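You operate a simulated robot arm through the tools that you are given. There is no shell and no other tool.

You run a simulated robot arm. Do the job below in one go: nothing can be reset, and whatever is moved stays where it is left.

Task
Shut the dust drawer, set the gap and brush the small mushroom clean.
Fine: the small one of the two on the mat; drawer shut before you crank; stem up, gap dial on its size; leave it in the box, lid shut. What is to be rubbed or washed off counts as gone when no trace of it is left.

Only the result counts: the job must be done as asked and must still hold three seconds after the hand-in. Knocking over, shifting, dropping, spilling or breaking anything else fails it. A push-on lid holds only when it is set on centred and level and pressed home; a screw cap is set on level and turned clockwise until tight.

Robot
A 6-joint arm with a two-finger parallel gripper, fixed in place. Base frame: the origin is at the foot of the arm, x ahead of it, y to its left, z up; the work surface is at about z = 0. Lengths are in m, angles in rad, forces in N, time in s.
With the tool pointing down near the work surface it reaches from about 0.14 to 0.58 m from the base axis. Its first joint turns from -1.152 to 1.152 rad. Payload 2.1 kg.
The tool frame sits at the grasp point between the pads (the TCP): z along the fingers, y along the line on which they close. The tips reach 0.03 m beyond it. The gripper opens to 0.094 m. The fingers are 0.028 m wide and 0.01 m thick; the gripper's body (0.05 by 0.096 m) begins 0.055 m behind the TCP.
Orientation is that of the tool frame in the base frame, as [roll, pitch, yaw] about the fixed x, y, z axes, in that order (R = Rz(yaw) Ry(pitch) Rx(roll)). With the fingers straight down and closing along the base's y, the tool's x points along the base's -x, its y along +y and its z along -z.

Tools
- The arm moves only by the tool step_arm. Its argument "steps" is one flat list of numbers, 7 for each row, row after row: the shift along the tool's x, y, z in mm, then the turn, a rotation vector about the tool's x, y, z in rad, then the gripper command, from -1 (shut) to 1 (fully open), values between in proportion. In form: [tx, ty, tz, rx, ry, rz, claw, tx, ty, tz, rx, ry, rz, claw, ...]. A call has 1 to 20 rows; each row is the pose to reach, as a shift and turn from the pose commanded when the call began, along the tool's axes at that moment. Each row takes 0.2 s and may step no farther than 0.05 m and 0.15 rad from the row before; otherwise, or with a gripper value out of range, the whole call is refused. Where a pose cannot be reached the arm comes as near as it can. A force on the tool above 90 N (or 10 N above the force at the start of the call, whichever is more), or a blocked arm, ends the call early, and 0.2 s more pass. The fingers move at their own pace (about 0.072 m/s each) and stop on an object; they squeeze with about 34 N. The grip force told is the motor's: it shows also when the fingers shut on nothing. Time passes only in rows, and 0.2 s behind the last, so rows that repeat a pose let the fingers close. The reply holds the time, the measured pose of the TCP, the force on the tool along the base axes, the opening and the grip force, in the units named above and with some noise, with the torque about the TCP (base axes, N m) and any sound that the robot's microphone picked up.
- Cameras (640 x 400 px; columns grow to the right, rows downward): "scene" is fixed at [0.065, -0.3782, 0.4921]; the picture's right is [0.69, -0.73, 0.00], its down [-0.36, -0.34, -0.87] and it looks along [0.63, 0.60, -0.49] (base axes); focal length 269 px, centre (320, 200). "wrist" rides on the gripper at [0.076, 0.014, -0.103] in the tool frame; the picture's right is [-0.18, 0.98, 0.00], its down [-0.75, -0.14, -0.64] and it looks along [-0.63, -0.12, 0.77] (tool axes); focal length 243 px, centre (320, 200).
- snapshot(camera): a new picture of that camera. The clock stands still meanwhile.
- point_at(camera, pixels): for up to 12 pixels [column, row] of the newest picture of that camera ("zoom" is the newest enlarged one), the place [x, y, z] in the base frame of the surface seen there, good to about 0.002 m. The clock stands still meanwhile.
- inspect(camera, box): a new picture of the part [left, top, right, bottom] of that camera's present view, enlarged. The clock stands still meanwhile.
- finish_job(): hands the job in; it is judged then, once.

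Leave the gripper open and the arm clear of the work at the hand-in unless told otherwise.

The tools are called after "Call:" as name(argument=value, ...) on one line, values as JSON. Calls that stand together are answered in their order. step_arm: Moves the arm, as the interface text tells. Its arguments: {"type":"object","properties":{"steps":{"type":"array"}},"required":["steps"]} The other tools are called the same way: snapshot (camera) takes a picture; point_at (camera, pixels) gives the place of the surface under pixels of a picture; inspect (camera, box) takes an enlarged picture of a part of a camera's view; finish_job () hands the job in.

At the start:

```text
clock: 0.0
tcp_pos: [0.3315, -0.1588, 0.3734]
tcp_rot: [-3.14, 0.0, 3.141]
ft_force: [0.6, -0.3, -0.3]
wrist_torque: [0.01, 0.01, 0.0]
finger_gap: 0.0939
finger_force: 0.0
```

scene: 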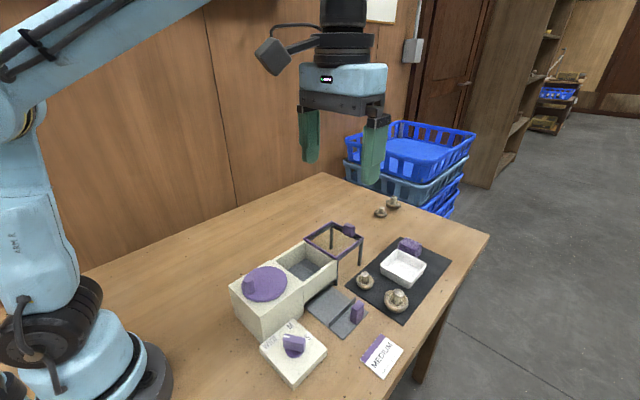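
wrist: 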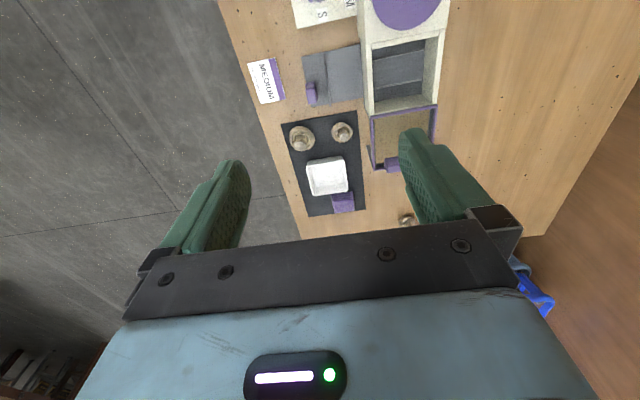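

I see a cream box with a purple crank disc, an open chamber with its lid swung open, a grey drawer pulled out, a dial block in front, a mat with two mushrooms and a white tray, and a card reading "MEDIUM". I'll enlarge these parts first.

Call:
inspect(camera="scene", box=[220, 210, 380, 390])

Call:
inspect(camera="scene", box=[330, 190, 470, 390])

Call:
inspect(camera="wrist", box=[230, 0, 470, 230])

```text
2.22 times, centred on (300, 300) of scene
```

zoom: 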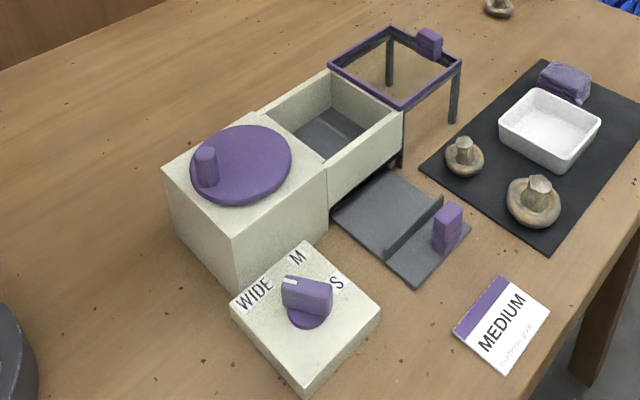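

```text
2.00 times, centred on (400, 290) of scene
```

zoom: 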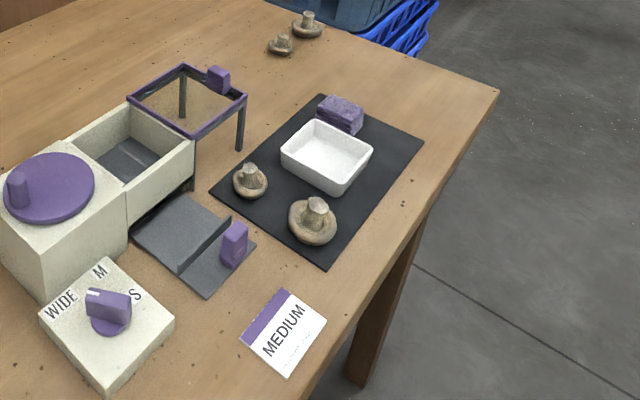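

```text
1.74 times, centred on (350, 115) of wrist
```

zoom: 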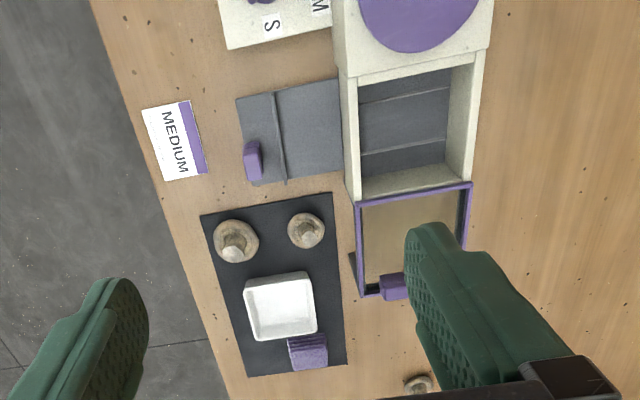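

The card has smaller writing beneath "MEDIUM". I'll enlarge the card at about (382, 355) and the dial at about (293, 345).

Call:
inspect(camera="scene", box=[355, 330, 411, 382])

Call:
inspect(camera="scene", box=[255, 310, 335, 390])

Call:
inspect(camera="wrist", box=[240, 50, 296, 110])

```text
7.69 times, centred on (383, 356) of scene
```

zoom: 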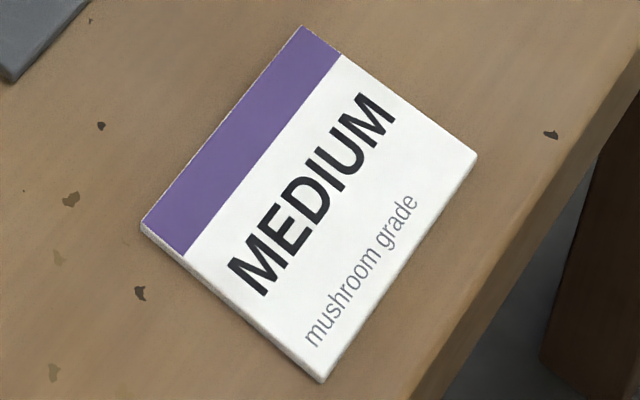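

```text
5.00 times, centred on (295, 350) of scene
```

zoom: 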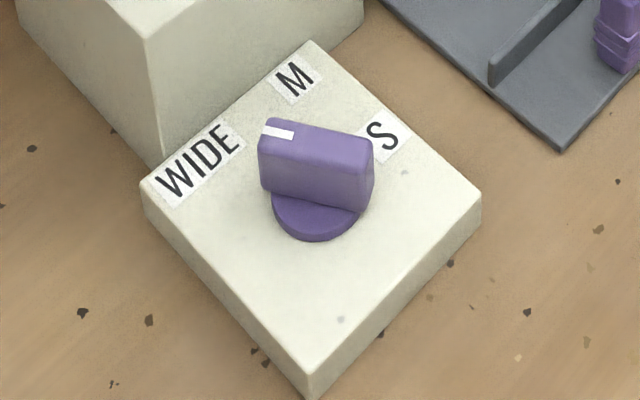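

```text
6.67 times, centred on (268, 80) of wrist
```

zoom: 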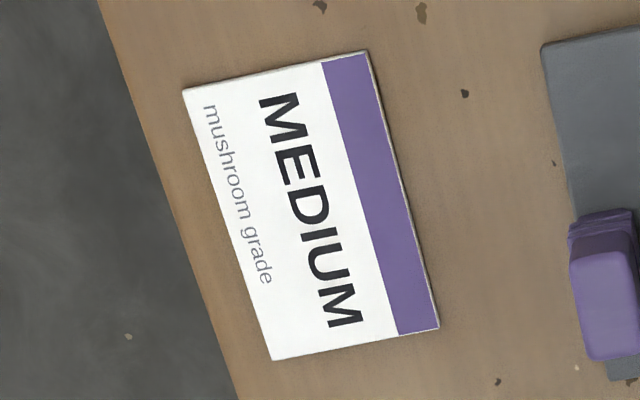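

The card reads "MEDIUM – mushroom grade". The dial has WIDE, M and S, and its white pointer now sits between WIDE and M. Next I'll look at the mushrooms near (365, 282), (397, 300), (380, 212) and (393, 203), and the paper on the wall.

Call:
inspect(camera="scene", box=[345, 260, 425, 320])

Call:
point_at(camera="zoom", pixels=[[160, 110], [160, 140], [105, 170], [220, 180], [160, 210], [415, 235], [415, 270], [330, 320], [500, 320], [410, 385]])

Call:
inspect(camera="scene", box=[365, 185, 413, 225])

Call:
inspect(camera="scene", box=[350, 0, 430, 60])

```text
6.67 times, centred on (385, 290) of scene
```

zoom: 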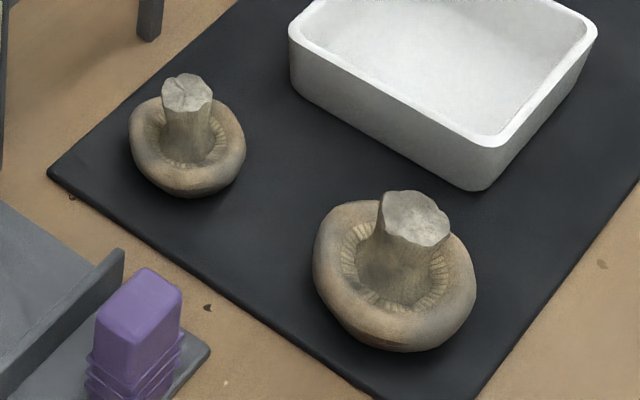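

```text
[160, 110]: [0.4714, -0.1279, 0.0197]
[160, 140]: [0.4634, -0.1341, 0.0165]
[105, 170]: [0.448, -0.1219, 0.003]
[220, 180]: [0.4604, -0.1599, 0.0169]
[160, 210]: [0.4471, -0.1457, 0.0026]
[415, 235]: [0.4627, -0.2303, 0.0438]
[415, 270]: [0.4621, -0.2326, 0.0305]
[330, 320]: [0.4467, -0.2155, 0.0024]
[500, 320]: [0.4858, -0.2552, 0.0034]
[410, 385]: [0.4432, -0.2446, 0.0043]
```

```text
10.00 times, centred on (389, 205) of scene
```

zoom: 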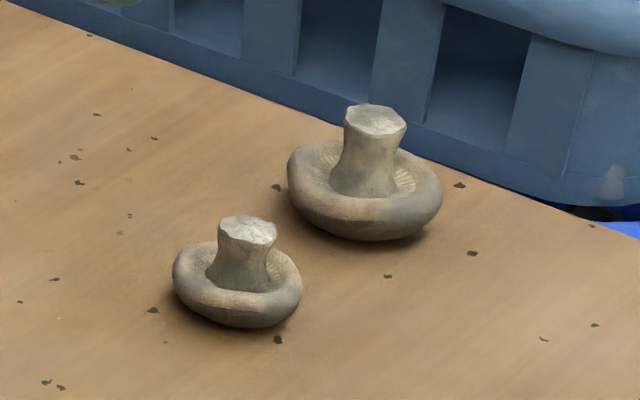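

```text
6.67 times, centred on (390, 30) of scene
```

zoom: 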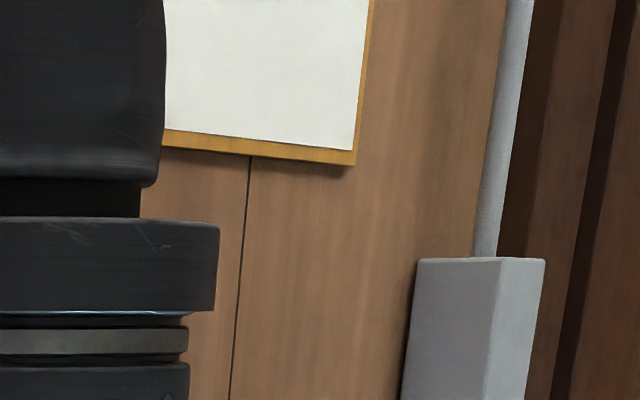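

Both mat mushrooms already sit stem up; the small one is near (0.463, -0.140). Now I'll measure the box, crank, dial, drawer, lid and handles from the scene picture.

Call:
snapshot(camera="scene")

Call:
inspect(camera="scene", box=[220, 260, 350, 390])

Call:
point_at(camera="zoom", pixels=[[125, 85], [125, 135], [215, 20], [320, 80], [215, 150], [155, 190], [50, 120], [365, 395], [330, 390], [410, 430], [200, 420], [480, 470]])

```text
taken
```

scene: 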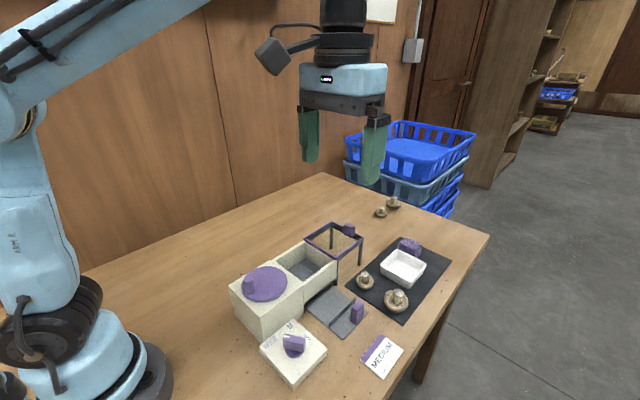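

```text
3.08 times, centred on (285, 325) of scene
```

zoom: 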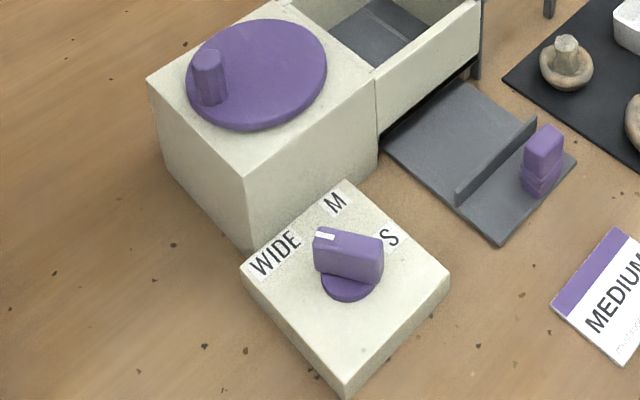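

```text
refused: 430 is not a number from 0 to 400
```

Call:
point_at(camera="zoom", pixels=[[208, 55], [210, 95], [190, 105], [325, 60], [245, 125], [150, 80], [255, 20], [370, 75], [245, 175], [375, 160], [280, 5], [450, 60]])

Call:
point_at(camera="zoom", pixels=[[324, 236], [380, 245], [350, 265], [345, 293], [350, 186], [245, 268], [446, 283], [344, 388], [335, 203], [392, 237], [275, 255], [320, 300]])

Call:
point_at(camera="zoom", pixels=[[545, 133], [545, 155], [540, 185], [460, 190], [532, 125], [500, 240], [570, 165], [385, 150], [470, 90], [560, 150], [530, 140], [480, 215]])

```text
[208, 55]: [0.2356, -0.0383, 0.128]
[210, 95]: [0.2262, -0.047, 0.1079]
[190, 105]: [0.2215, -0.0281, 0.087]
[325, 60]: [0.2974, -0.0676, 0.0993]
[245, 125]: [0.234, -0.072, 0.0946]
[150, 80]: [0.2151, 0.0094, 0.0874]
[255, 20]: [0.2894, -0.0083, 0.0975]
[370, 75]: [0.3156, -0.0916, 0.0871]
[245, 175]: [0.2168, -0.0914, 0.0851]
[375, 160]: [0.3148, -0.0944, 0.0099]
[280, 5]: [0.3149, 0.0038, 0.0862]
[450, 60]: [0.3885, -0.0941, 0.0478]
```

```text
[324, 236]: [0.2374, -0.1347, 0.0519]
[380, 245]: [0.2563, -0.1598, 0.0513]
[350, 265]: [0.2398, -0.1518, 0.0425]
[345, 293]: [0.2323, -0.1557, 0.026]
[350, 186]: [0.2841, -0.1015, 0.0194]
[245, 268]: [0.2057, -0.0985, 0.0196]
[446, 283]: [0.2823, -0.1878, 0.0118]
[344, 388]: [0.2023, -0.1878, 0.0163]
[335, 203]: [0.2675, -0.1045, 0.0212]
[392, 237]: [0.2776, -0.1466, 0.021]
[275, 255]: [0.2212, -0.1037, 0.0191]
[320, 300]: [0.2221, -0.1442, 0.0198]
```

```text
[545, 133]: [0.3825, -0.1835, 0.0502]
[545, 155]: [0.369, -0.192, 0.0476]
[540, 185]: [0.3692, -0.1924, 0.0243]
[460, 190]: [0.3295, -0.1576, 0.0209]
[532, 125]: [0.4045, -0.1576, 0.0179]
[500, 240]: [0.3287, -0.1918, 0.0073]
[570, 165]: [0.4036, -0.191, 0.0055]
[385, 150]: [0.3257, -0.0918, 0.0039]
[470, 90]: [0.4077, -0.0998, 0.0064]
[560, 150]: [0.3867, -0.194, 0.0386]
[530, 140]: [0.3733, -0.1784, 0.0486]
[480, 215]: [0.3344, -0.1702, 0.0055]
```

Box: x 0.215–0.315, with the crank knob near (0.232, -0.043, 0.128). The dial sits near (0.243, -0.148) and the drawer is pulled out towards -y. Now I'll look at the chamber and the lid around (335, 245).

Call:
inspect(camera="scene", box=[270, 210, 380, 310])

Call:
inspect(camera="wrist", box=[350, 0, 460, 190])

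```text
4.00 times, centred on (325, 260) of scene
```

zoom: 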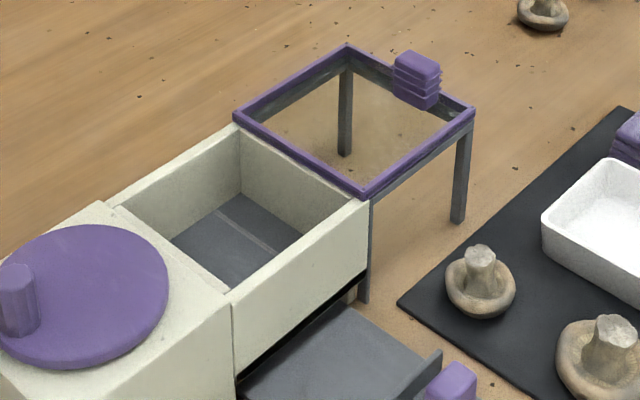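

```text
2.11 times, centred on (405, 95) of wrist
```

zoom: 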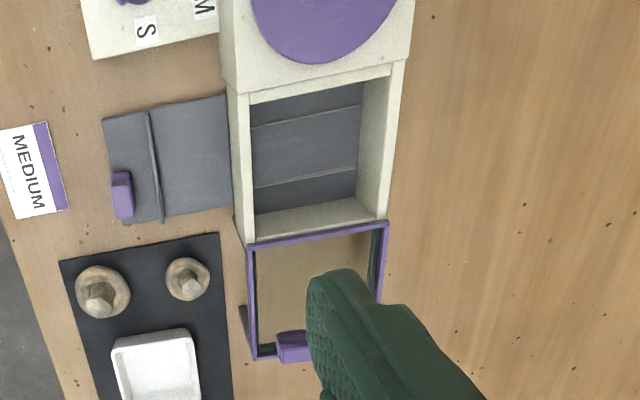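

The lid looks like a sliding frame resting on a rail rack with legs, just beyond the chamber, with its handle on top at the far end. I'll measure it.

Call:
inspect(camera="scene", box=[290, 210, 370, 270])

Call:
point_at(camera="zoom", pixels=[[455, 70], [470, 105], [480, 125], [425, 95], [290, 32], [125, 132], [327, 245], [505, 125], [500, 150], [490, 230], [285, 165], [345, 120]])

Call:
point_at(camera="zoom", pixels=[[335, 260], [340, 360], [300, 250], [140, 165], [60, 190], [80, 300], [130, 340], [220, 320], [250, 270], [290, 130], [440, 65], [320, 300]])

```text
6.67 times, centred on (330, 240) of scene
```

zoom: 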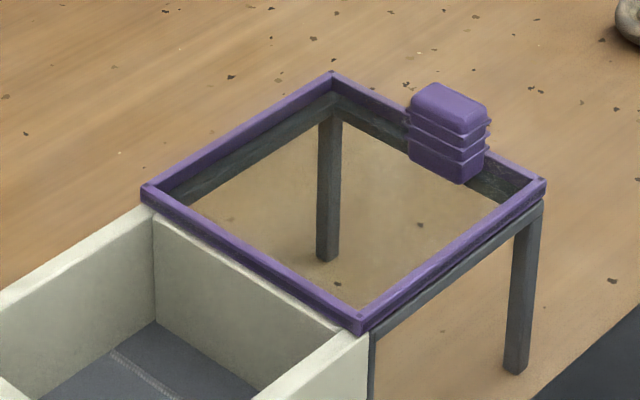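

```text
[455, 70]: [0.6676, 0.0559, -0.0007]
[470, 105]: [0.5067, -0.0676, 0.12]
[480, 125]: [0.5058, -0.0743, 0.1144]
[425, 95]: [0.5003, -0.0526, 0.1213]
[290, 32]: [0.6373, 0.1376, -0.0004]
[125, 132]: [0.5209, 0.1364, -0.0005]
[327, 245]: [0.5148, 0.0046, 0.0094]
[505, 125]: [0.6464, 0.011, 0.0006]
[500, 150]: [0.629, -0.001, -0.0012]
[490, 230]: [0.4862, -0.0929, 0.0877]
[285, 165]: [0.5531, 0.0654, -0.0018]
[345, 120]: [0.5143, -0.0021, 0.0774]
```

```text
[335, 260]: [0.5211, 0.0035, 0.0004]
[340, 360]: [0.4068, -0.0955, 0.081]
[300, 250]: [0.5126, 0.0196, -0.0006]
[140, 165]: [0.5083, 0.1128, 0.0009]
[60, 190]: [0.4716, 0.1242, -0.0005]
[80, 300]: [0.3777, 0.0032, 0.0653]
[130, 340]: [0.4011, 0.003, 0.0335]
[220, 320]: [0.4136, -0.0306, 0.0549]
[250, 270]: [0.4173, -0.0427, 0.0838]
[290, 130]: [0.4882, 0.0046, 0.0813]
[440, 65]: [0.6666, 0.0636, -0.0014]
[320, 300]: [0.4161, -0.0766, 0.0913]
```

The lid slides along x: frame at x 0.416–0.51, z about 0.09, handle near (0.503, -0.06, 0.12). The chamber spans x 0.315–0.418 and y -0.094 to 0.005. Next I'll move the arm over free space for a closer wrist view into the chamber and onto the crank.

Call:
step_arm(steps=[13, 23, 20, 0, 0, 0, 1, 26, 46, 50, 0, 0, 0, 1, 39, 69, 80, 0, 0, 0, 1, 52, 92, 110, 0, 0, 0, 1, 65, 115, 135, 0, 0, 0, 1, 78, 136, 150, 0, 0, 0, 1, 78, 136, 150, 0, 0, 0, 1])

Call:
snapshot(camera="wrist")

```text
clock: 1.6
tcp_pos: [0.2569, -0.0244, 0.225]
tcp_rot: [-3.14, 0.002, 3.141]
ft_force: [0.0, 0.5, -0.6]
wrist_torque: [0.02, 0.01, 0.0]
finger_gap: 0.0943
finger_force: 0.0
```

```text
taken
```

wrist: 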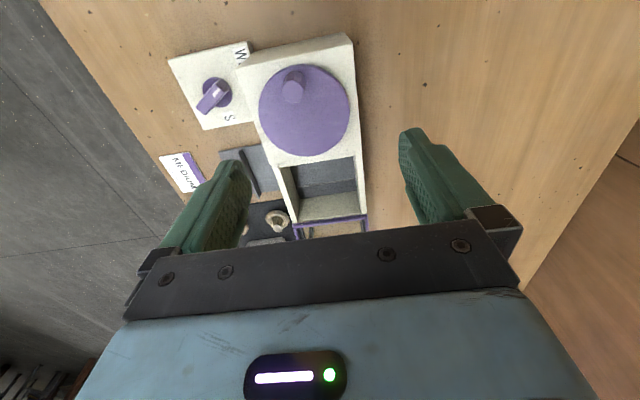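

The crank, dial and part of the chamber are visible. I'll enlarge the chamber region and the dial in this wrist picture.

Call:
inspect(camera="wrist", box=[160, 30, 260, 140])

Call:
point_at(camera="zoom", pixels=[[245, 195], [200, 260], [290, 210], [175, 290], [320, 110], [300, 320], [320, 200], [180, 310], [330, 250], [230, 230], [215, 200], [250, 260]])

Call:
inspect(camera="wrist", box=[230, 30, 380, 240])

Call:
point_at(camera="zoom", pixels=[[240, 95], [240, 125], [170, 165], [340, 165], [265, 70], [265, 240], [300, 295], [300, 340], [300, 365], [250, 270], [360, 260], [210, 255]])

```text
3.64 times, centred on (210, 85) of wrist
```

zoom: 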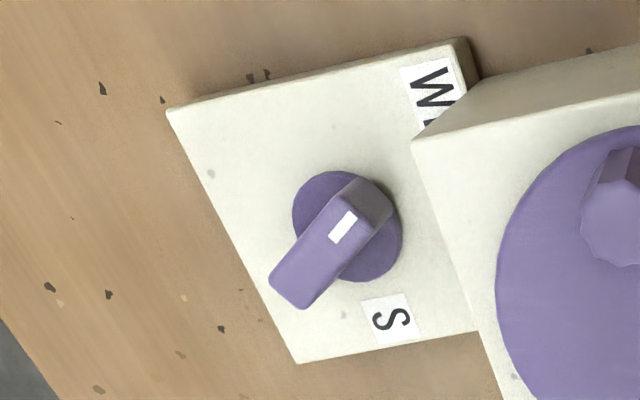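

```text
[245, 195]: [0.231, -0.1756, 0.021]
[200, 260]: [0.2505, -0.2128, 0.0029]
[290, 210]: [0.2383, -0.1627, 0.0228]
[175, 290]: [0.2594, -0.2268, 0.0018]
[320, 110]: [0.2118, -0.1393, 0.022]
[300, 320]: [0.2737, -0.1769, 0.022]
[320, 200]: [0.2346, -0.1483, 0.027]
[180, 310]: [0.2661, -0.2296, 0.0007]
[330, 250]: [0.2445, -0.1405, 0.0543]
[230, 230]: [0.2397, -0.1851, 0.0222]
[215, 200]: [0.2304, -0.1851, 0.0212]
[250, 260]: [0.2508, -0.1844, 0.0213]
```

```text
1.90 times, centred on (305, 135) of wrist
```

zoom: 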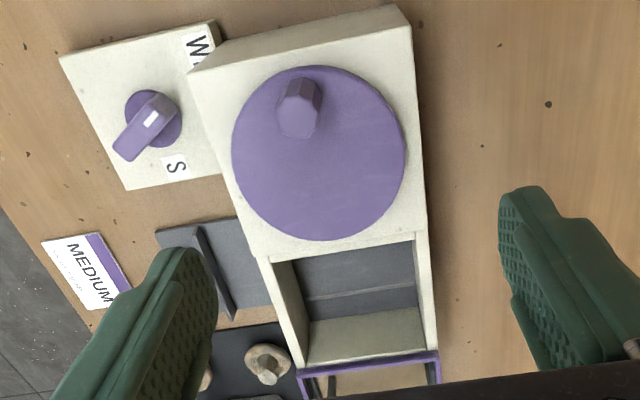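

```text
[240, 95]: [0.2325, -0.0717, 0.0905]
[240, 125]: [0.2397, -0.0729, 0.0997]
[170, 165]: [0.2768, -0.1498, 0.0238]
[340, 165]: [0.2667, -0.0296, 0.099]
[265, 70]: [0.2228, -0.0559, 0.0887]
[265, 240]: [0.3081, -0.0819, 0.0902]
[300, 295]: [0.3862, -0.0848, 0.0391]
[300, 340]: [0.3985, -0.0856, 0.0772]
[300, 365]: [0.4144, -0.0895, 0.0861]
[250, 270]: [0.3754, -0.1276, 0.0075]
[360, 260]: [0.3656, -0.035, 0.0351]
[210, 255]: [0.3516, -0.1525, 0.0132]
```

I'll measure the crank disc rim, the knob and the dial bar more precisely.

Call:
point_at(camera="zoom", pixels=[[236, 150], [401, 150], [318, 236], [300, 71], [296, 120], [282, 120], [310, 120], [296, 105], [296, 133], [360, 90], [255, 200], [385, 205]])

Call:
inspect(camera="wrist", box=[190, 70, 240, 120])

Call:
point_at(camera="zoom", pixels=[[282, 150], [270, 180], [240, 200], [180, 250], [155, 265], [200, 310], [165, 220], [340, 165], [300, 110], [380, 230], [250, 240], [230, 170]])

```text
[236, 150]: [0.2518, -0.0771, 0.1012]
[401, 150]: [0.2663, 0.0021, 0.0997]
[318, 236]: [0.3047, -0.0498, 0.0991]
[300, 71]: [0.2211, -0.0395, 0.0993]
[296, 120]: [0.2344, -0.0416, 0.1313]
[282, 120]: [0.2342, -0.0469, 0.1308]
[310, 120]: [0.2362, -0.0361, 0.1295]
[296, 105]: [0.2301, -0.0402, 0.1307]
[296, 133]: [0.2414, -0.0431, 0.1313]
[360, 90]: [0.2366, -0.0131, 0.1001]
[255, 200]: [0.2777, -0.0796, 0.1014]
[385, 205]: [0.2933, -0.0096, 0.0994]
```

```text
8.00 times, centred on (215, 95) of wrist
```

zoom: 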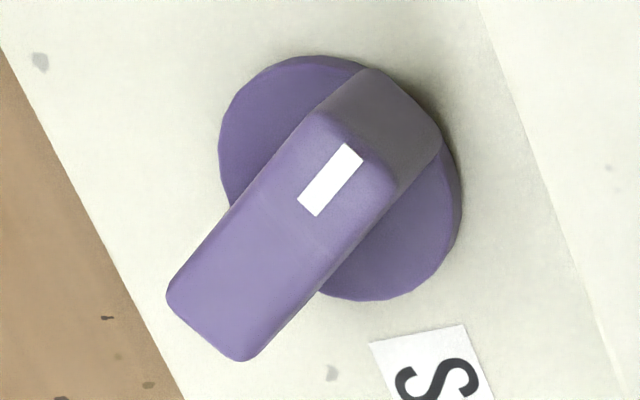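

```text
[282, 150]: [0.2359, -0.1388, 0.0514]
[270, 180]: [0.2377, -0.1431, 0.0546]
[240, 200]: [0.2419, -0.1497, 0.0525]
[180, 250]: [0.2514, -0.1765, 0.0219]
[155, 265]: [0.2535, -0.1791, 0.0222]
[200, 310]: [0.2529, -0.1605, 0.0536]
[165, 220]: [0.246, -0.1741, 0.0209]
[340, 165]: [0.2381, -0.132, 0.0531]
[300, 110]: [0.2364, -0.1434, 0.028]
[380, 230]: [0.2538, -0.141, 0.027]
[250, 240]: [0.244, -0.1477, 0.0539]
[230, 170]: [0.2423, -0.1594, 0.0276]
```

Crank disc centre is about (0.263, -0.040), z 0.10, with an octagonal knob at about (0.235, -0.042, 0.131). The dial axis is about (0.245, -0.144); its bar points to about 117° (WIDE), with M at about 60°. Before pushing the drawer I'll check where the card, mat and handle are in the scene picture.

Call:
point_at(camera="scene", pixels=[[378, 338], [402, 348], [383, 378], [362, 358], [404, 322], [347, 287], [357, 303], [357, 318], [352, 312], [363, 312]])

Call:
step_arm(steps=[-20, -35, 4, 0, 0, 0, -1, -40, -70, 8, 0, 0, 0, -1, -60, -105, 12, 0, 0, 0, -1, -80, -140, 16, 0, 0, 0, -1, -100, -175, 20, 0, 0, 0, -1, -121.5, -212, 23, 0, 0, 0, -1, -121.5, -212, 23, 0, 0, 0, -1, -121.5, -212, 23, 0, 0, 0, -1])

Call:
snapshot(camera="scene")

Call:
snapshot(camera="wrist")

```text
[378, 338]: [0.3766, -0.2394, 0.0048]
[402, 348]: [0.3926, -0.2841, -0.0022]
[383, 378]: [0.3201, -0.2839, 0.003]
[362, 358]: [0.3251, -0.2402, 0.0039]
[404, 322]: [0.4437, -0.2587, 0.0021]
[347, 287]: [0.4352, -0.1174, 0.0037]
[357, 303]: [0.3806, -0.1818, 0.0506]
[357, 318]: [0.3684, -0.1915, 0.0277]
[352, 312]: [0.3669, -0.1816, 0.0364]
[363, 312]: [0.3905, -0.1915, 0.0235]
```

```text
clock: 3.4
tcp_pos: [0.3754, -0.234, 0.2011]
tcp_rot: [-3.141, 0.002, -3.141]
ft_force: [-0.1, -0.6, 0.1]
wrist_torque: [0.01, 0.01, -0.02]
finger_gap: 0.0
finger_force: 33.3
```

```text
taken
```

scene: 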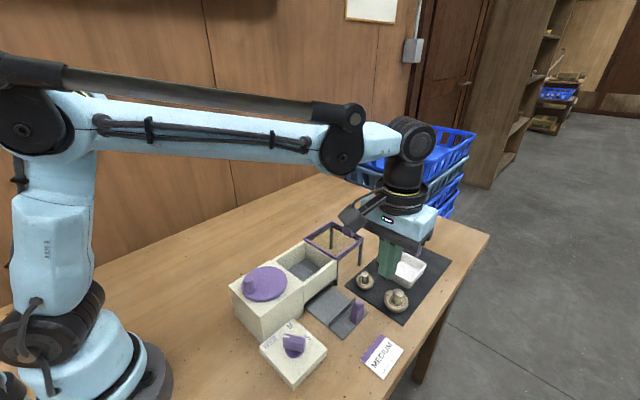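

```text
taken
```

wrist: 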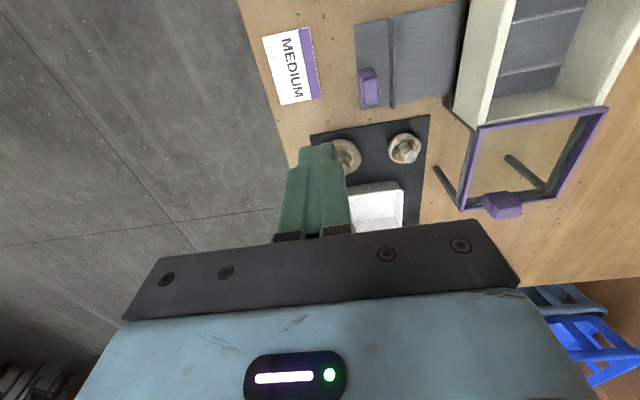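

The arm now stands in front of the drawer with the gripper shut. I'll enlarge the drawer handle near (368, 87) in the wrist picture to get its exact place.

Call:
inspect(camera="wrist", box=[340, 0, 480, 120])

Call:
point_at(camera="zoom", pixels=[[92, 240], [110, 240], [85, 300], [120, 330], [60, 80], [65, 350], [165, 60], [190, 345], [170, 200], [420, 20], [370, 320], [250, 200]])

```text
3.33 times, centred on (410, 60) of wrist
```

zoom: 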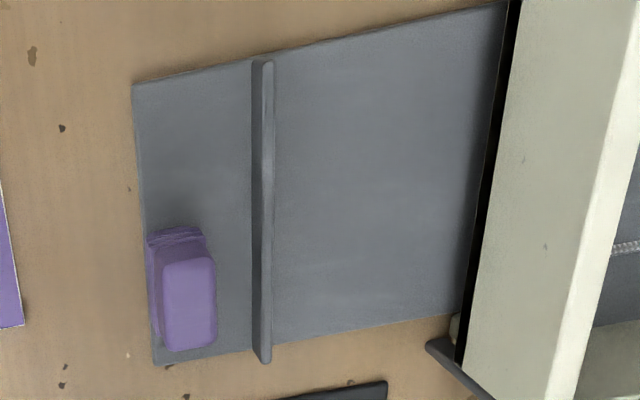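

```text
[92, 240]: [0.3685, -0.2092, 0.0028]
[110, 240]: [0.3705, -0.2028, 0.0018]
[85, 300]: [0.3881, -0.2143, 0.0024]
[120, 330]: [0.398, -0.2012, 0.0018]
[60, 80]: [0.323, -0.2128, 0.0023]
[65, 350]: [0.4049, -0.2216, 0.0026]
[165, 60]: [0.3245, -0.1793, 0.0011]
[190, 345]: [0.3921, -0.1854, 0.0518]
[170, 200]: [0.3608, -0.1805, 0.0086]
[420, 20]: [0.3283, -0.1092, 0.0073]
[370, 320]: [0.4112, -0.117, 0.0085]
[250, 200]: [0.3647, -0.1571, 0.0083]
```

Call:
point_at(camera="zoom", pixels=[[188, 300], [170, 270], [208, 270], [170, 340], [212, 340], [155, 290], [158, 240], [200, 235], [262, 350], [262, 70]])

```text
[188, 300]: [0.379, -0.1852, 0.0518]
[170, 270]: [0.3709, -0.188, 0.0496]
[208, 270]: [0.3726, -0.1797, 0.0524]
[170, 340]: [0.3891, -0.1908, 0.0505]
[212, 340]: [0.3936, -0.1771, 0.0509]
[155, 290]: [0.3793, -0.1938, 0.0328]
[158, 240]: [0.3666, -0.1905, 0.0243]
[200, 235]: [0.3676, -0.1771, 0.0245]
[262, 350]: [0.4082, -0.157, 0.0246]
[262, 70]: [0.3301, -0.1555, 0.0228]
```

The handle spans x 0.367–0.393 and y -0.193 to -0.177, with its top at z 0.051. I'll come down in front of it at y = -0.222 with the tips at about z 0.03.

Call:
step_arm(steps=[-5, 12, 35, 0, 0, 0, -1, -5, 12, 75, 0, 0, 0, -1, -5, 12, 110, 0, 0, 0, -1, -5, 12, 130, 0, 0, 0, -1, -5, 12, 140, 0, 0, 0, -1, -5, 12, 140, 0, 0, 0, -1])

Call:
inspect(camera="scene", box=[300, 250, 420, 390])

```text
clock: 4.8
tcp_pos: [0.379, -0.2207, 0.0583]
tcp_rot: [-3.141, 0.001, -3.141]
ft_force: [-0.7, -0.7, 0.1]
wrist_torque: [0.01, 0.01, 0.03]
finger_gap: 0.0001
finger_force: 33.1
```

```text
2.86 times, centred on (360, 320) of scene
```

zoom: 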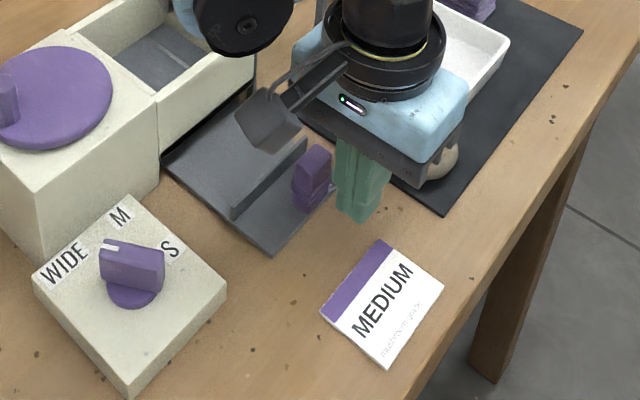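

The closed fingers stand just in front of the handle. Now I'll push gently towards +y.

Call:
step_arm(steps=[0, 8, 0, 0, 0, 0, -1, 0, 16, 0, 0, 0, 0, -1, 0, 24, 0, 0, 0, 0, -1, 0, 32, 0, 0, 0, 0, -1, 0, 40, 0, 0, 0, 0, -1, 0, 48, 0, 0, 0, 0, -1])

Call:
inspect(camera="scene", box=[300, 250, 420, 390])

```text
clock: 6.2
tcp_pos: [0.3821, -0.1745, 0.0604]
tcp_rot: [-3.141, 0.001, -3.141]
ft_force: [-0.6, -0.8, -0.3]
wrist_torque: [-0.04, -0.02, 0.01]
finger_gap: 0.0
finger_force: 32.7
```

```text
2.86 times, centred on (360, 320) of scene
```

zoom: 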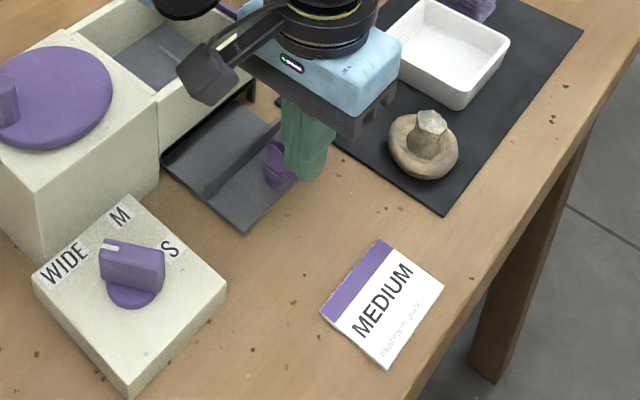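

The drawer slides in easily. I'll keep pushing in small steps and watch the force.

Call:
step_arm(steps=[0, 7, 0, 0, 0, 0, -1, 0, 14, 0, 0, 0, 0, -1, 0, 20, 0, 0, 0, 0, -1, 0, 25, 0, 0, 0, 0, -1])

Call:
inspect(camera="scene", box=[280, 250, 400, 350])

```text
clock: 7.2
tcp_pos: [0.3821, -0.1508, 0.0582]
tcp_rot: [3.141, 0.001, -3.14]
ft_force: [-0.4, -1.1, 0.3]
wrist_torque: [-0.04, 0.07, 0.01]
finger_gap: 0.0
finger_force: 33.0
```

```text
4.00 times, centred on (340, 300) of scene
```

zoom: 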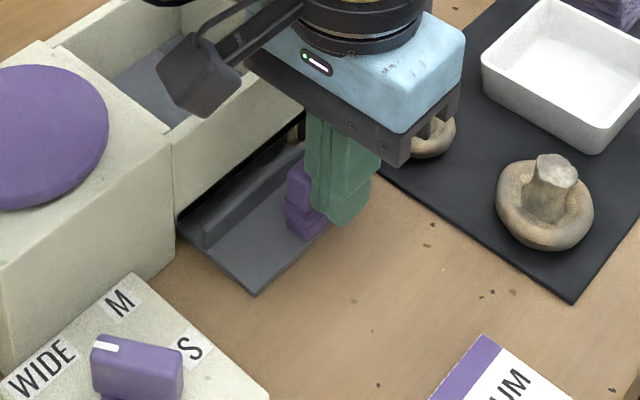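

The drawer's upright panel is almost at the box wall. I'll keep going in 3 mm steps until resistance shows.

Call:
step_arm(steps=[0, 3, 0, 0, 0, 0, -1, 0, 6, 0, 0, 0, 0, -1, 0, 9, 0, 0, 0, 0, -1])

Call:
inspect(camera="scene", box=[280, 250, 400, 350])

```text
clock: 8.0
tcp_pos: [0.3814, -0.1417, 0.0603]
tcp_rot: [-3.14, 0.002, 3.14]
ft_force: [-0.4, -6.8, -3.2]
wrist_torque: [-0.16, -0.02, 0.03]
finger_gap: 0.0
finger_force: 32.6
```

```text
4.00 times, centred on (340, 300) of scene
```

zoom: 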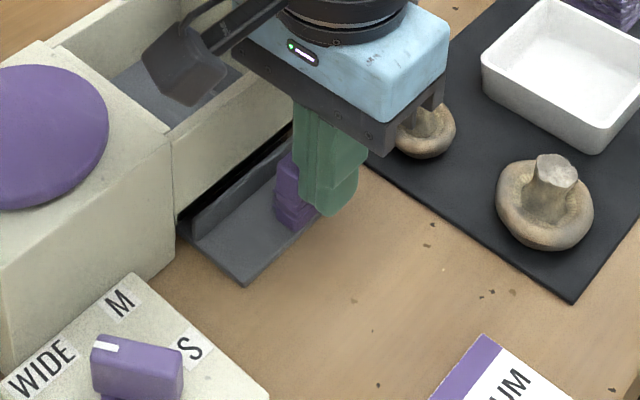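

Resistance begins: -6.8 N at y = -0.142. I'll push 2 mm more to see whether it is the end stop.

Call:
step_arm(steps=[0, 1, 0, 0, 0, 0, -1, 0, 2, 0, 0, 0, 0, -1, 0, 2, 0, 0, 0, 0, -1])

Call:
inspect(camera="scene", box=[280, 250, 400, 350])

Call:
snapshot(camera="wrist")

```text
clock: 8.8
tcp_pos: [0.3814, -0.1412, 0.0603]
tcp_rot: [-3.134, 0.005, 3.141]
ft_force: [1.0, -26.1, 5.6]
wrist_torque: [-0.41, -0.01, 0.01]
finger_gap: 0.0
finger_force: 33.3
```

```text
4.00 times, centred on (340, 300) of scene
```

zoom: 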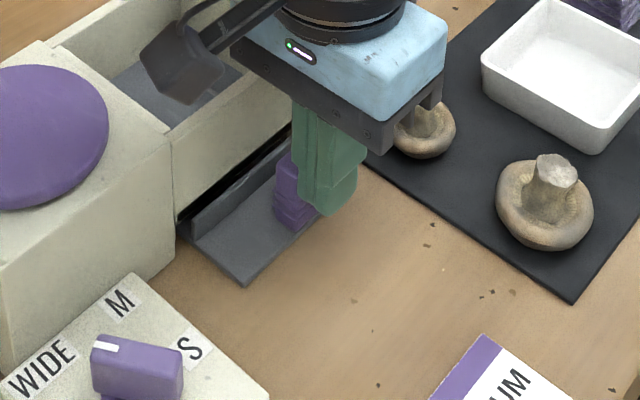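

```text
taken
```

wrist: 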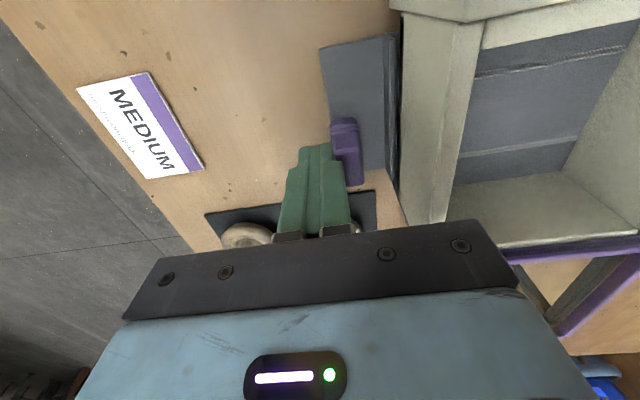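

A hard stop, 26 N for a further 2 mm, so the drawer is home. I'll back off, rise and check.

Call:
step_arm(steps=[0, -6, 0, 0, 0, 0, -1, 0, -20, 0, 0, 0, 0, -1, 0, -40, -30, 0, 0, 0, -1, 0, -60, -75, 0, 0, 0, -1, 0, -60, -120, 0, 0, 0, -1, 0, -60, -120, 0, 0, 0, -1])

Call:
inspect(camera="scene", box=[280, 250, 400, 350])

Call:
snapshot(camera="wrist")

```text
clock: 10.2
tcp_pos: [0.3802, -0.1974, 0.1813]
tcp_rot: [-3.141, 0.0, 3.141]
ft_force: [-0.6, -0.5, -0.3]
wrist_torque: [-0.03, 0.02, 0.0]
finger_gap: 0.0001
finger_force: 33.4
```

```text
4.00 times, centred on (340, 300) of scene
```

zoom: 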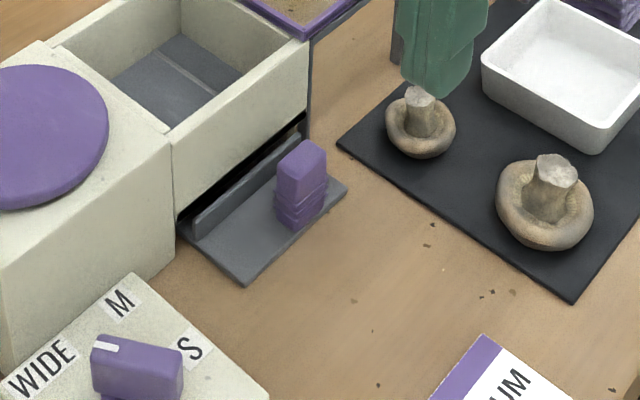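

```text
taken
```

wrist: 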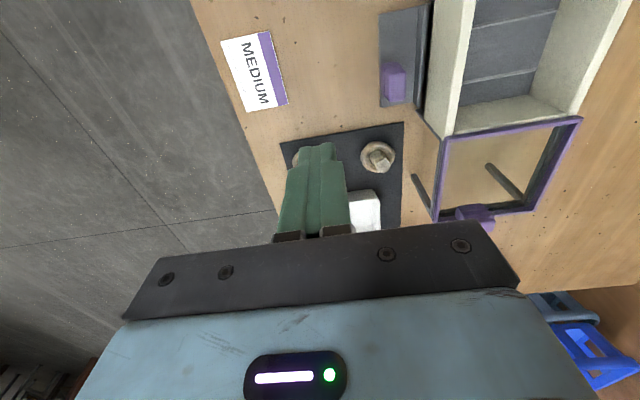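

I'll measure the panel and handle positions against the wall face.

Call:
point_at(camera="zoom", pixels=[[250, 183], [230, 205], [285, 150], [300, 160], [245, 280], [345, 188], [270, 110], [200, 225]])

Call:
inspect(camera="wrist", box=[360, 0, 480, 130])

```text
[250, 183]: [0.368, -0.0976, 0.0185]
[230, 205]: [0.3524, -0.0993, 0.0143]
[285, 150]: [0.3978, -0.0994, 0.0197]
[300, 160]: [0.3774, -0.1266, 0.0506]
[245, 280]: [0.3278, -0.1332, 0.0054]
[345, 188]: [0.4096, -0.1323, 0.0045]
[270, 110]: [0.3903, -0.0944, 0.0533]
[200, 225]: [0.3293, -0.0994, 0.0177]
```

```text
3.08 times, centred on (420, 65) of wrist
```

zoom: 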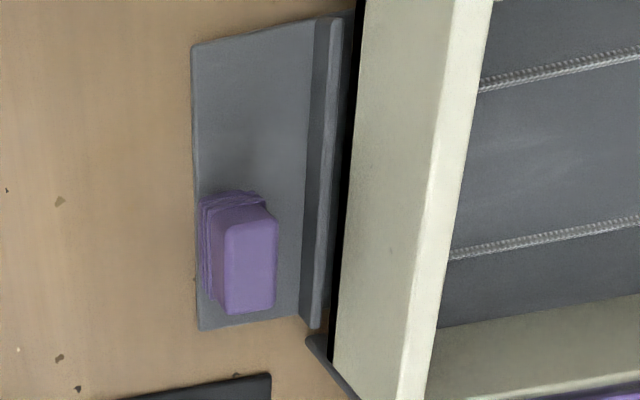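

The panel now lies flush with the wall (y about -0.098), so the drawer is shut. Next I'll move over the dial at (0.245, -0.144), turning the gripper 117° so that the fingers straddle the bar and the camera side points away from the box.

Call:
step_arm(steps=[10, 4, 0, 0, 0, -0.146, 0, 20, 8, 0, 0, 0, -0.292, 0, 30, 12, 0, 0, 0, -0.438, 0, 40, 16, 0, 0, 0, -0.584, 0, 50, 20, 0, 0, 0, -0.73, 0, 60, 24, 0, 0, 0, -0.876, 0, 70, 28, 0, 0, 0, -1.022, 0, 80, 32, 0, 0, 0, -1.168, 0, 90, 36, 0, 0, 0, -1.314, 0, 100, 40, 0, 0, 0, -1.46, 0, 110, 44, 0, 0, 0, -1.606, 0, 120, 48, 0, 0, 0, -1.752, 0, 130, 52, 0, 0, 0, -1.898, 0, 135, 55, 0, 0, 0, -2.042, 0, 135, 55, 0, 0, 0, -2.042, 0])

Call:
snapshot(camera="wrist")

Call:
snapshot(camera="scene")

```text
clock: 13.4
tcp_pos: [0.2464, -0.1427, 0.182]
tcp_rot: [-3.139, 0.0, -1.098]
ft_force: [0.4, 0.0, 0.8]
wrist_torque: [-0.01, -0.04, 0.0]
finger_gap: 0.0471
finger_force: 0.1
```

```text
taken
```

wrist: 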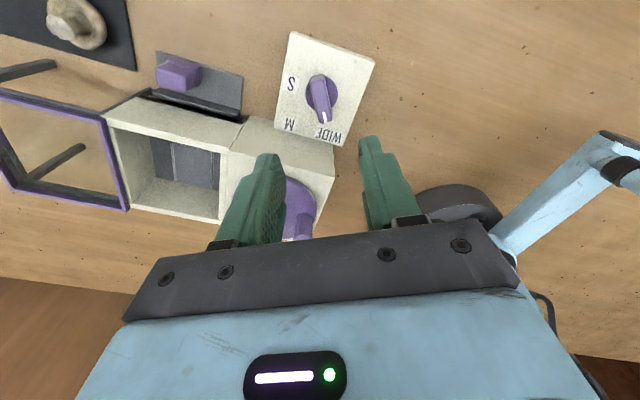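

```text
taken
```

scene: 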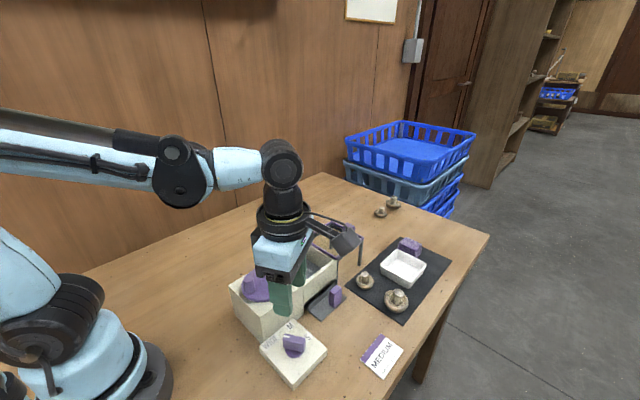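

The rotation is right (yaw -1.10). I'll enlarge the dial in the wrist picture near (325, 95) to measure the bar's angle and centre.

Call:
inspect(camera="wrist", box=[270, 30, 380, 150])

Call:
point_at(camera="zoom", pixels=[[295, 155], [325, 295], [270, 165], [318, 155], [305, 300], [345, 290], [310, 225], [290, 230], [325, 220], [325, 280], [360, 190], [265, 220]])

```text
3.33 times, centred on (325, 90) of wrist
```

zoom: 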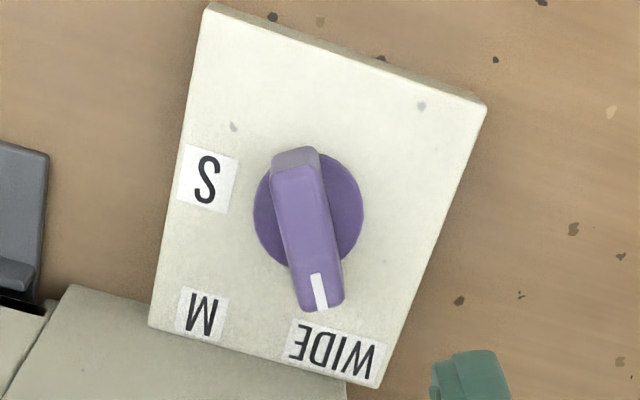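

```text
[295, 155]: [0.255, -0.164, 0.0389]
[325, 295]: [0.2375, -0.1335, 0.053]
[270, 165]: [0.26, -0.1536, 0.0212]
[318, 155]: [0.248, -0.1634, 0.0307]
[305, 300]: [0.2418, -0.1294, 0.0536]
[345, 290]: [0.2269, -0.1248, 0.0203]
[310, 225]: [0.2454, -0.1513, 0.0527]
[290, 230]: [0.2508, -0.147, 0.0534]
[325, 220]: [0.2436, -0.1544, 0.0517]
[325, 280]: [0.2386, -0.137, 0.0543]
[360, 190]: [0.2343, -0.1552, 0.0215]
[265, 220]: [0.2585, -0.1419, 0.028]
```

The bar points at WIDE, at about 115–117°, with its centre near (0.244, -0.145) and its top at z 0.053. I'll descend to TCP z = 0.064 with the fingers straddling it, then close.

Call:
step_arm(steps=[0, 0, 35, 0, 0, 0, 0, 0, 0, 70, 0, 0, 0, 0, 0, 0, 100, 0, 0, 0, 0, 0, 0, 116, 0, 0, 0, 0, 0, 0, 116, 0, 0, 0, 0])

Call:
inspect(camera="scene", box=[220, 250, 370, 390])

Call:
snapshot(camera="wrist")

```text
clock: 14.6
tcp_pos: [0.2465, -0.1445, 0.063]
tcp_rot: [-3.14, 0.0, -1.099]
ft_force: [-0.3, 0.1, -0.5]
wrist_torque: [-0.02, -0.01, -0.04]
finger_gap: 0.0472
finger_force: 0.1
```

```text
2.86 times, centred on (295, 320) of scene
```

zoom: 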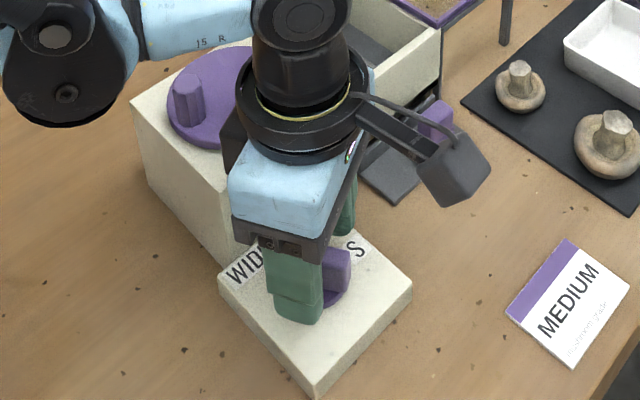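

```text
taken
```

wrist: 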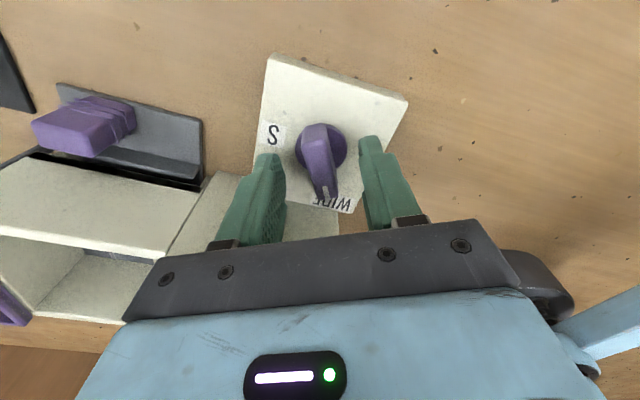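

The bar lies between the pads. I'll close on it.

Call:
step_arm(steps=[0, 0, 0, 0, 0, 0, -0.5, 0, 0, 0, 0, 0, 0, -1, 0, 0, 0, 0, 0, 0, -1])

```text
clock: 15.4
tcp_pos: [0.2447, -0.1437, 0.0629]
tcp_rot: [3.141, 0.0, -1.102]
ft_force: [-10.7, -3.0, -3.3]
wrist_torque: [0.1, 0.19, -0.03]
finger_gap: 0.0138
finger_force: 45.0
```

Gripped (gap 13.8 mm), with a slight side force. I'll ease 1 mm sideways and start turning clockwise seen from above, half the way first.

Call:
step_arm(steps=[0, 1, 0, 0, 0, 0.05, -1, 0, 1, 0, 0, 0, 0.15, -1, 0, 1, 0, 0, 0, 0.25, -1, 0, 1, 0, 0, 0, 0.35, -1, 0, 1, 0, 0, 0, 0.45, -1, 0, 1, 0, 0, 0, 0.5, -1])

Call:
snapshot(camera="wrist")

```text
clock: 16.8
tcp_pos: [0.2448, -0.1451, 0.0636]
tcp_rot: [-3.14, 0.0, -1.6]
ft_force: [-3.4, 9.5, -7.0]
wrist_torque: [0.48, -0.03, 0.0]
finger_gap: 0.0135
finger_force: 44.7
```

```text
taken
```

wrist: 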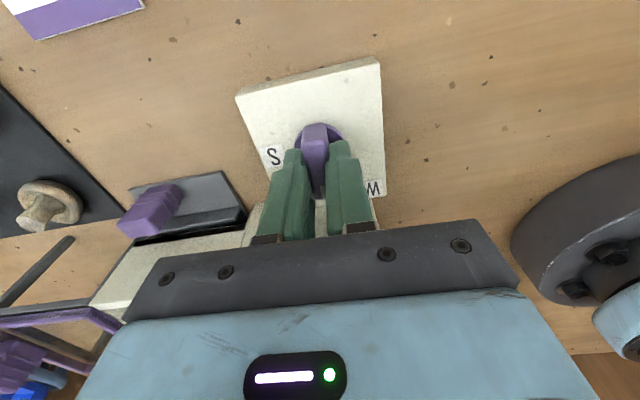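

The dial follows. I'll turn another 0.5 rad so that the pointer reaches about 60° (M).

Call:
step_arm(steps=[0, 0, 0, 0, 0, 0.1, -1, 0, 0, 0, 0, 0, 0.2, -1, 0, 0, 0, 0, 0, 0.3, -1, 0, 0, 0, 0, 0, 0.4, -1, 0, 0, 0, 0, 0, 0.5, -1, 0, 0, 0, 0, 0, 0.5, -1])

Call:
snapshot(camera="wrist")

Call:
inspect(camera="scene", box=[220, 280, 350, 390])

```text
clock: 18.2
tcp_pos: [0.2454, -0.1447, 0.0653]
tcp_rot: [-3.137, 0.002, -2.102]
ft_force: [23.2, 1.9, -38.6]
wrist_torque: [0.4, -0.27, 0.0]
finger_gap: 0.014
finger_force: 45.2
```

```text
taken
```

wrist: 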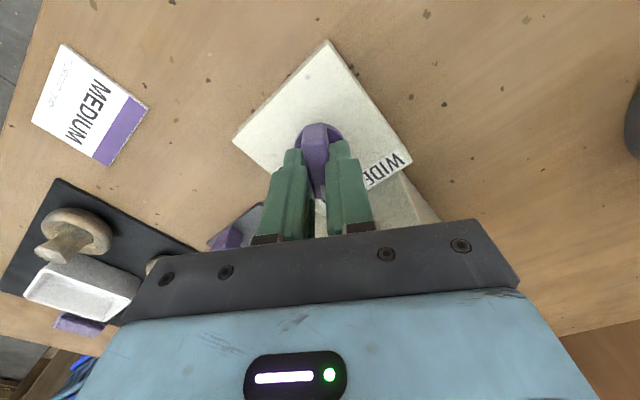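

```text
3.64 times, centred on (285, 335) of scene
```

zoom: 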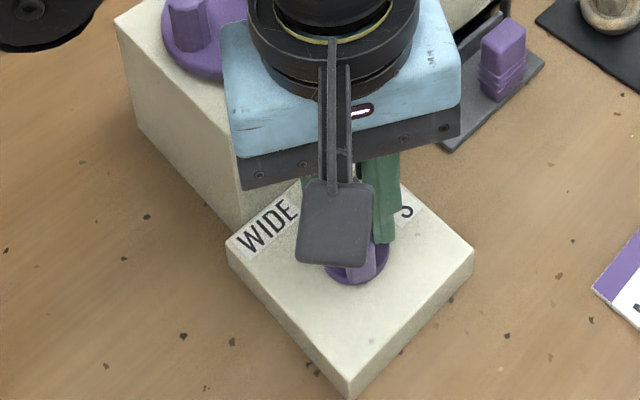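

Pointer should now be near M. There is some built-up force (-38 N in z), so I'll open just a little to release it.

Call:
step_arm(steps=[0, 0, 0, 0, 0, 0, -0.6, 0, 0, 0, 0, 0, 0, -0.3, 0, 0, 0, 0, 0, 0, 0, 0, 0, 0, 0, 0, 0, 0])

Call:
snapshot(camera="wrist")

```text
clock: 19.2
tcp_pos: [0.2442, -0.1442, 0.0643]
tcp_rot: [-3.14, 0.003, -2.098]
ft_force: [0.1, -0.6, 0.6]
wrist_torque: [0.02, -0.01, -0.03]
finger_gap: 0.0467
finger_force: 0.1
```

```text
taken
```

wrist: 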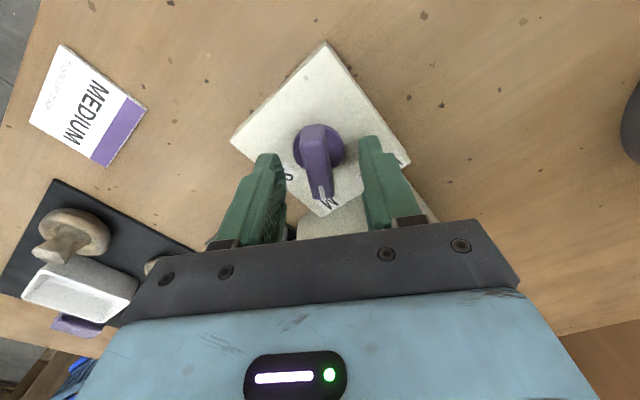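

Released cleanly; the pointer looks to be at M. I'll rise and check.

Call:
step_arm(steps=[0, 0, -25, 0, 0, 0, 0, 0, 0, -65, 0, 0, 0, 0, 0, 0, -105, 0, 0, 0, 0, 0, 0, -116, 0, 0, 0, 0, 0, 0, -116, 0, 0, 0, 0])

Call:
snapshot(camera="wrist")

Call:
inspect(camera="scene", box=[220, 280, 350, 390])

```text
clock: 20.4
tcp_pos: [0.2422, -0.1458, 0.1812]
tcp_rot: [-3.14, 0.001, -2.1]
ft_force: [0.3, 0.0, -0.8]
wrist_torque: [-0.01, 0.02, -0.01]
finger_gap: 0.0471
finger_force: 0.0
```

```text
taken
```

wrist: 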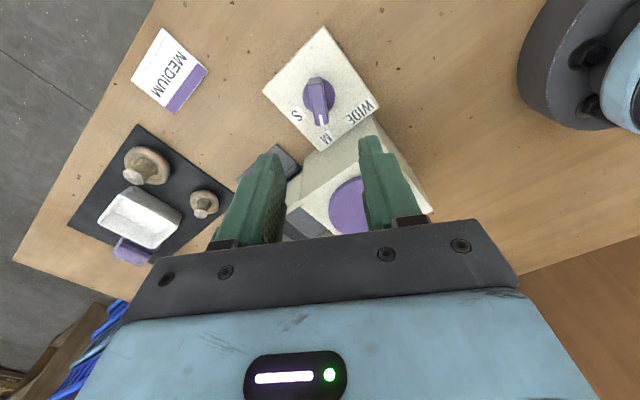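

```text
3.64 times, centred on (285, 335) of scene
```

zoom: 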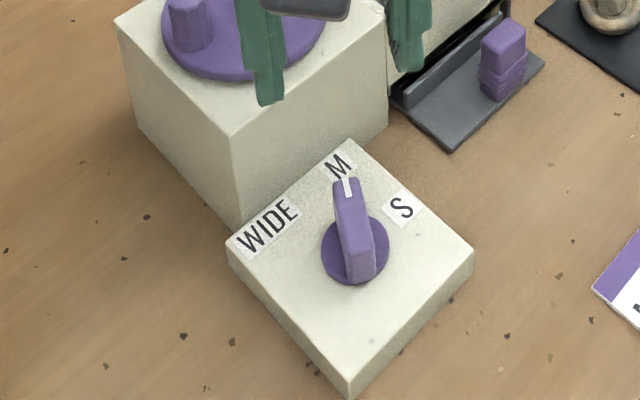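

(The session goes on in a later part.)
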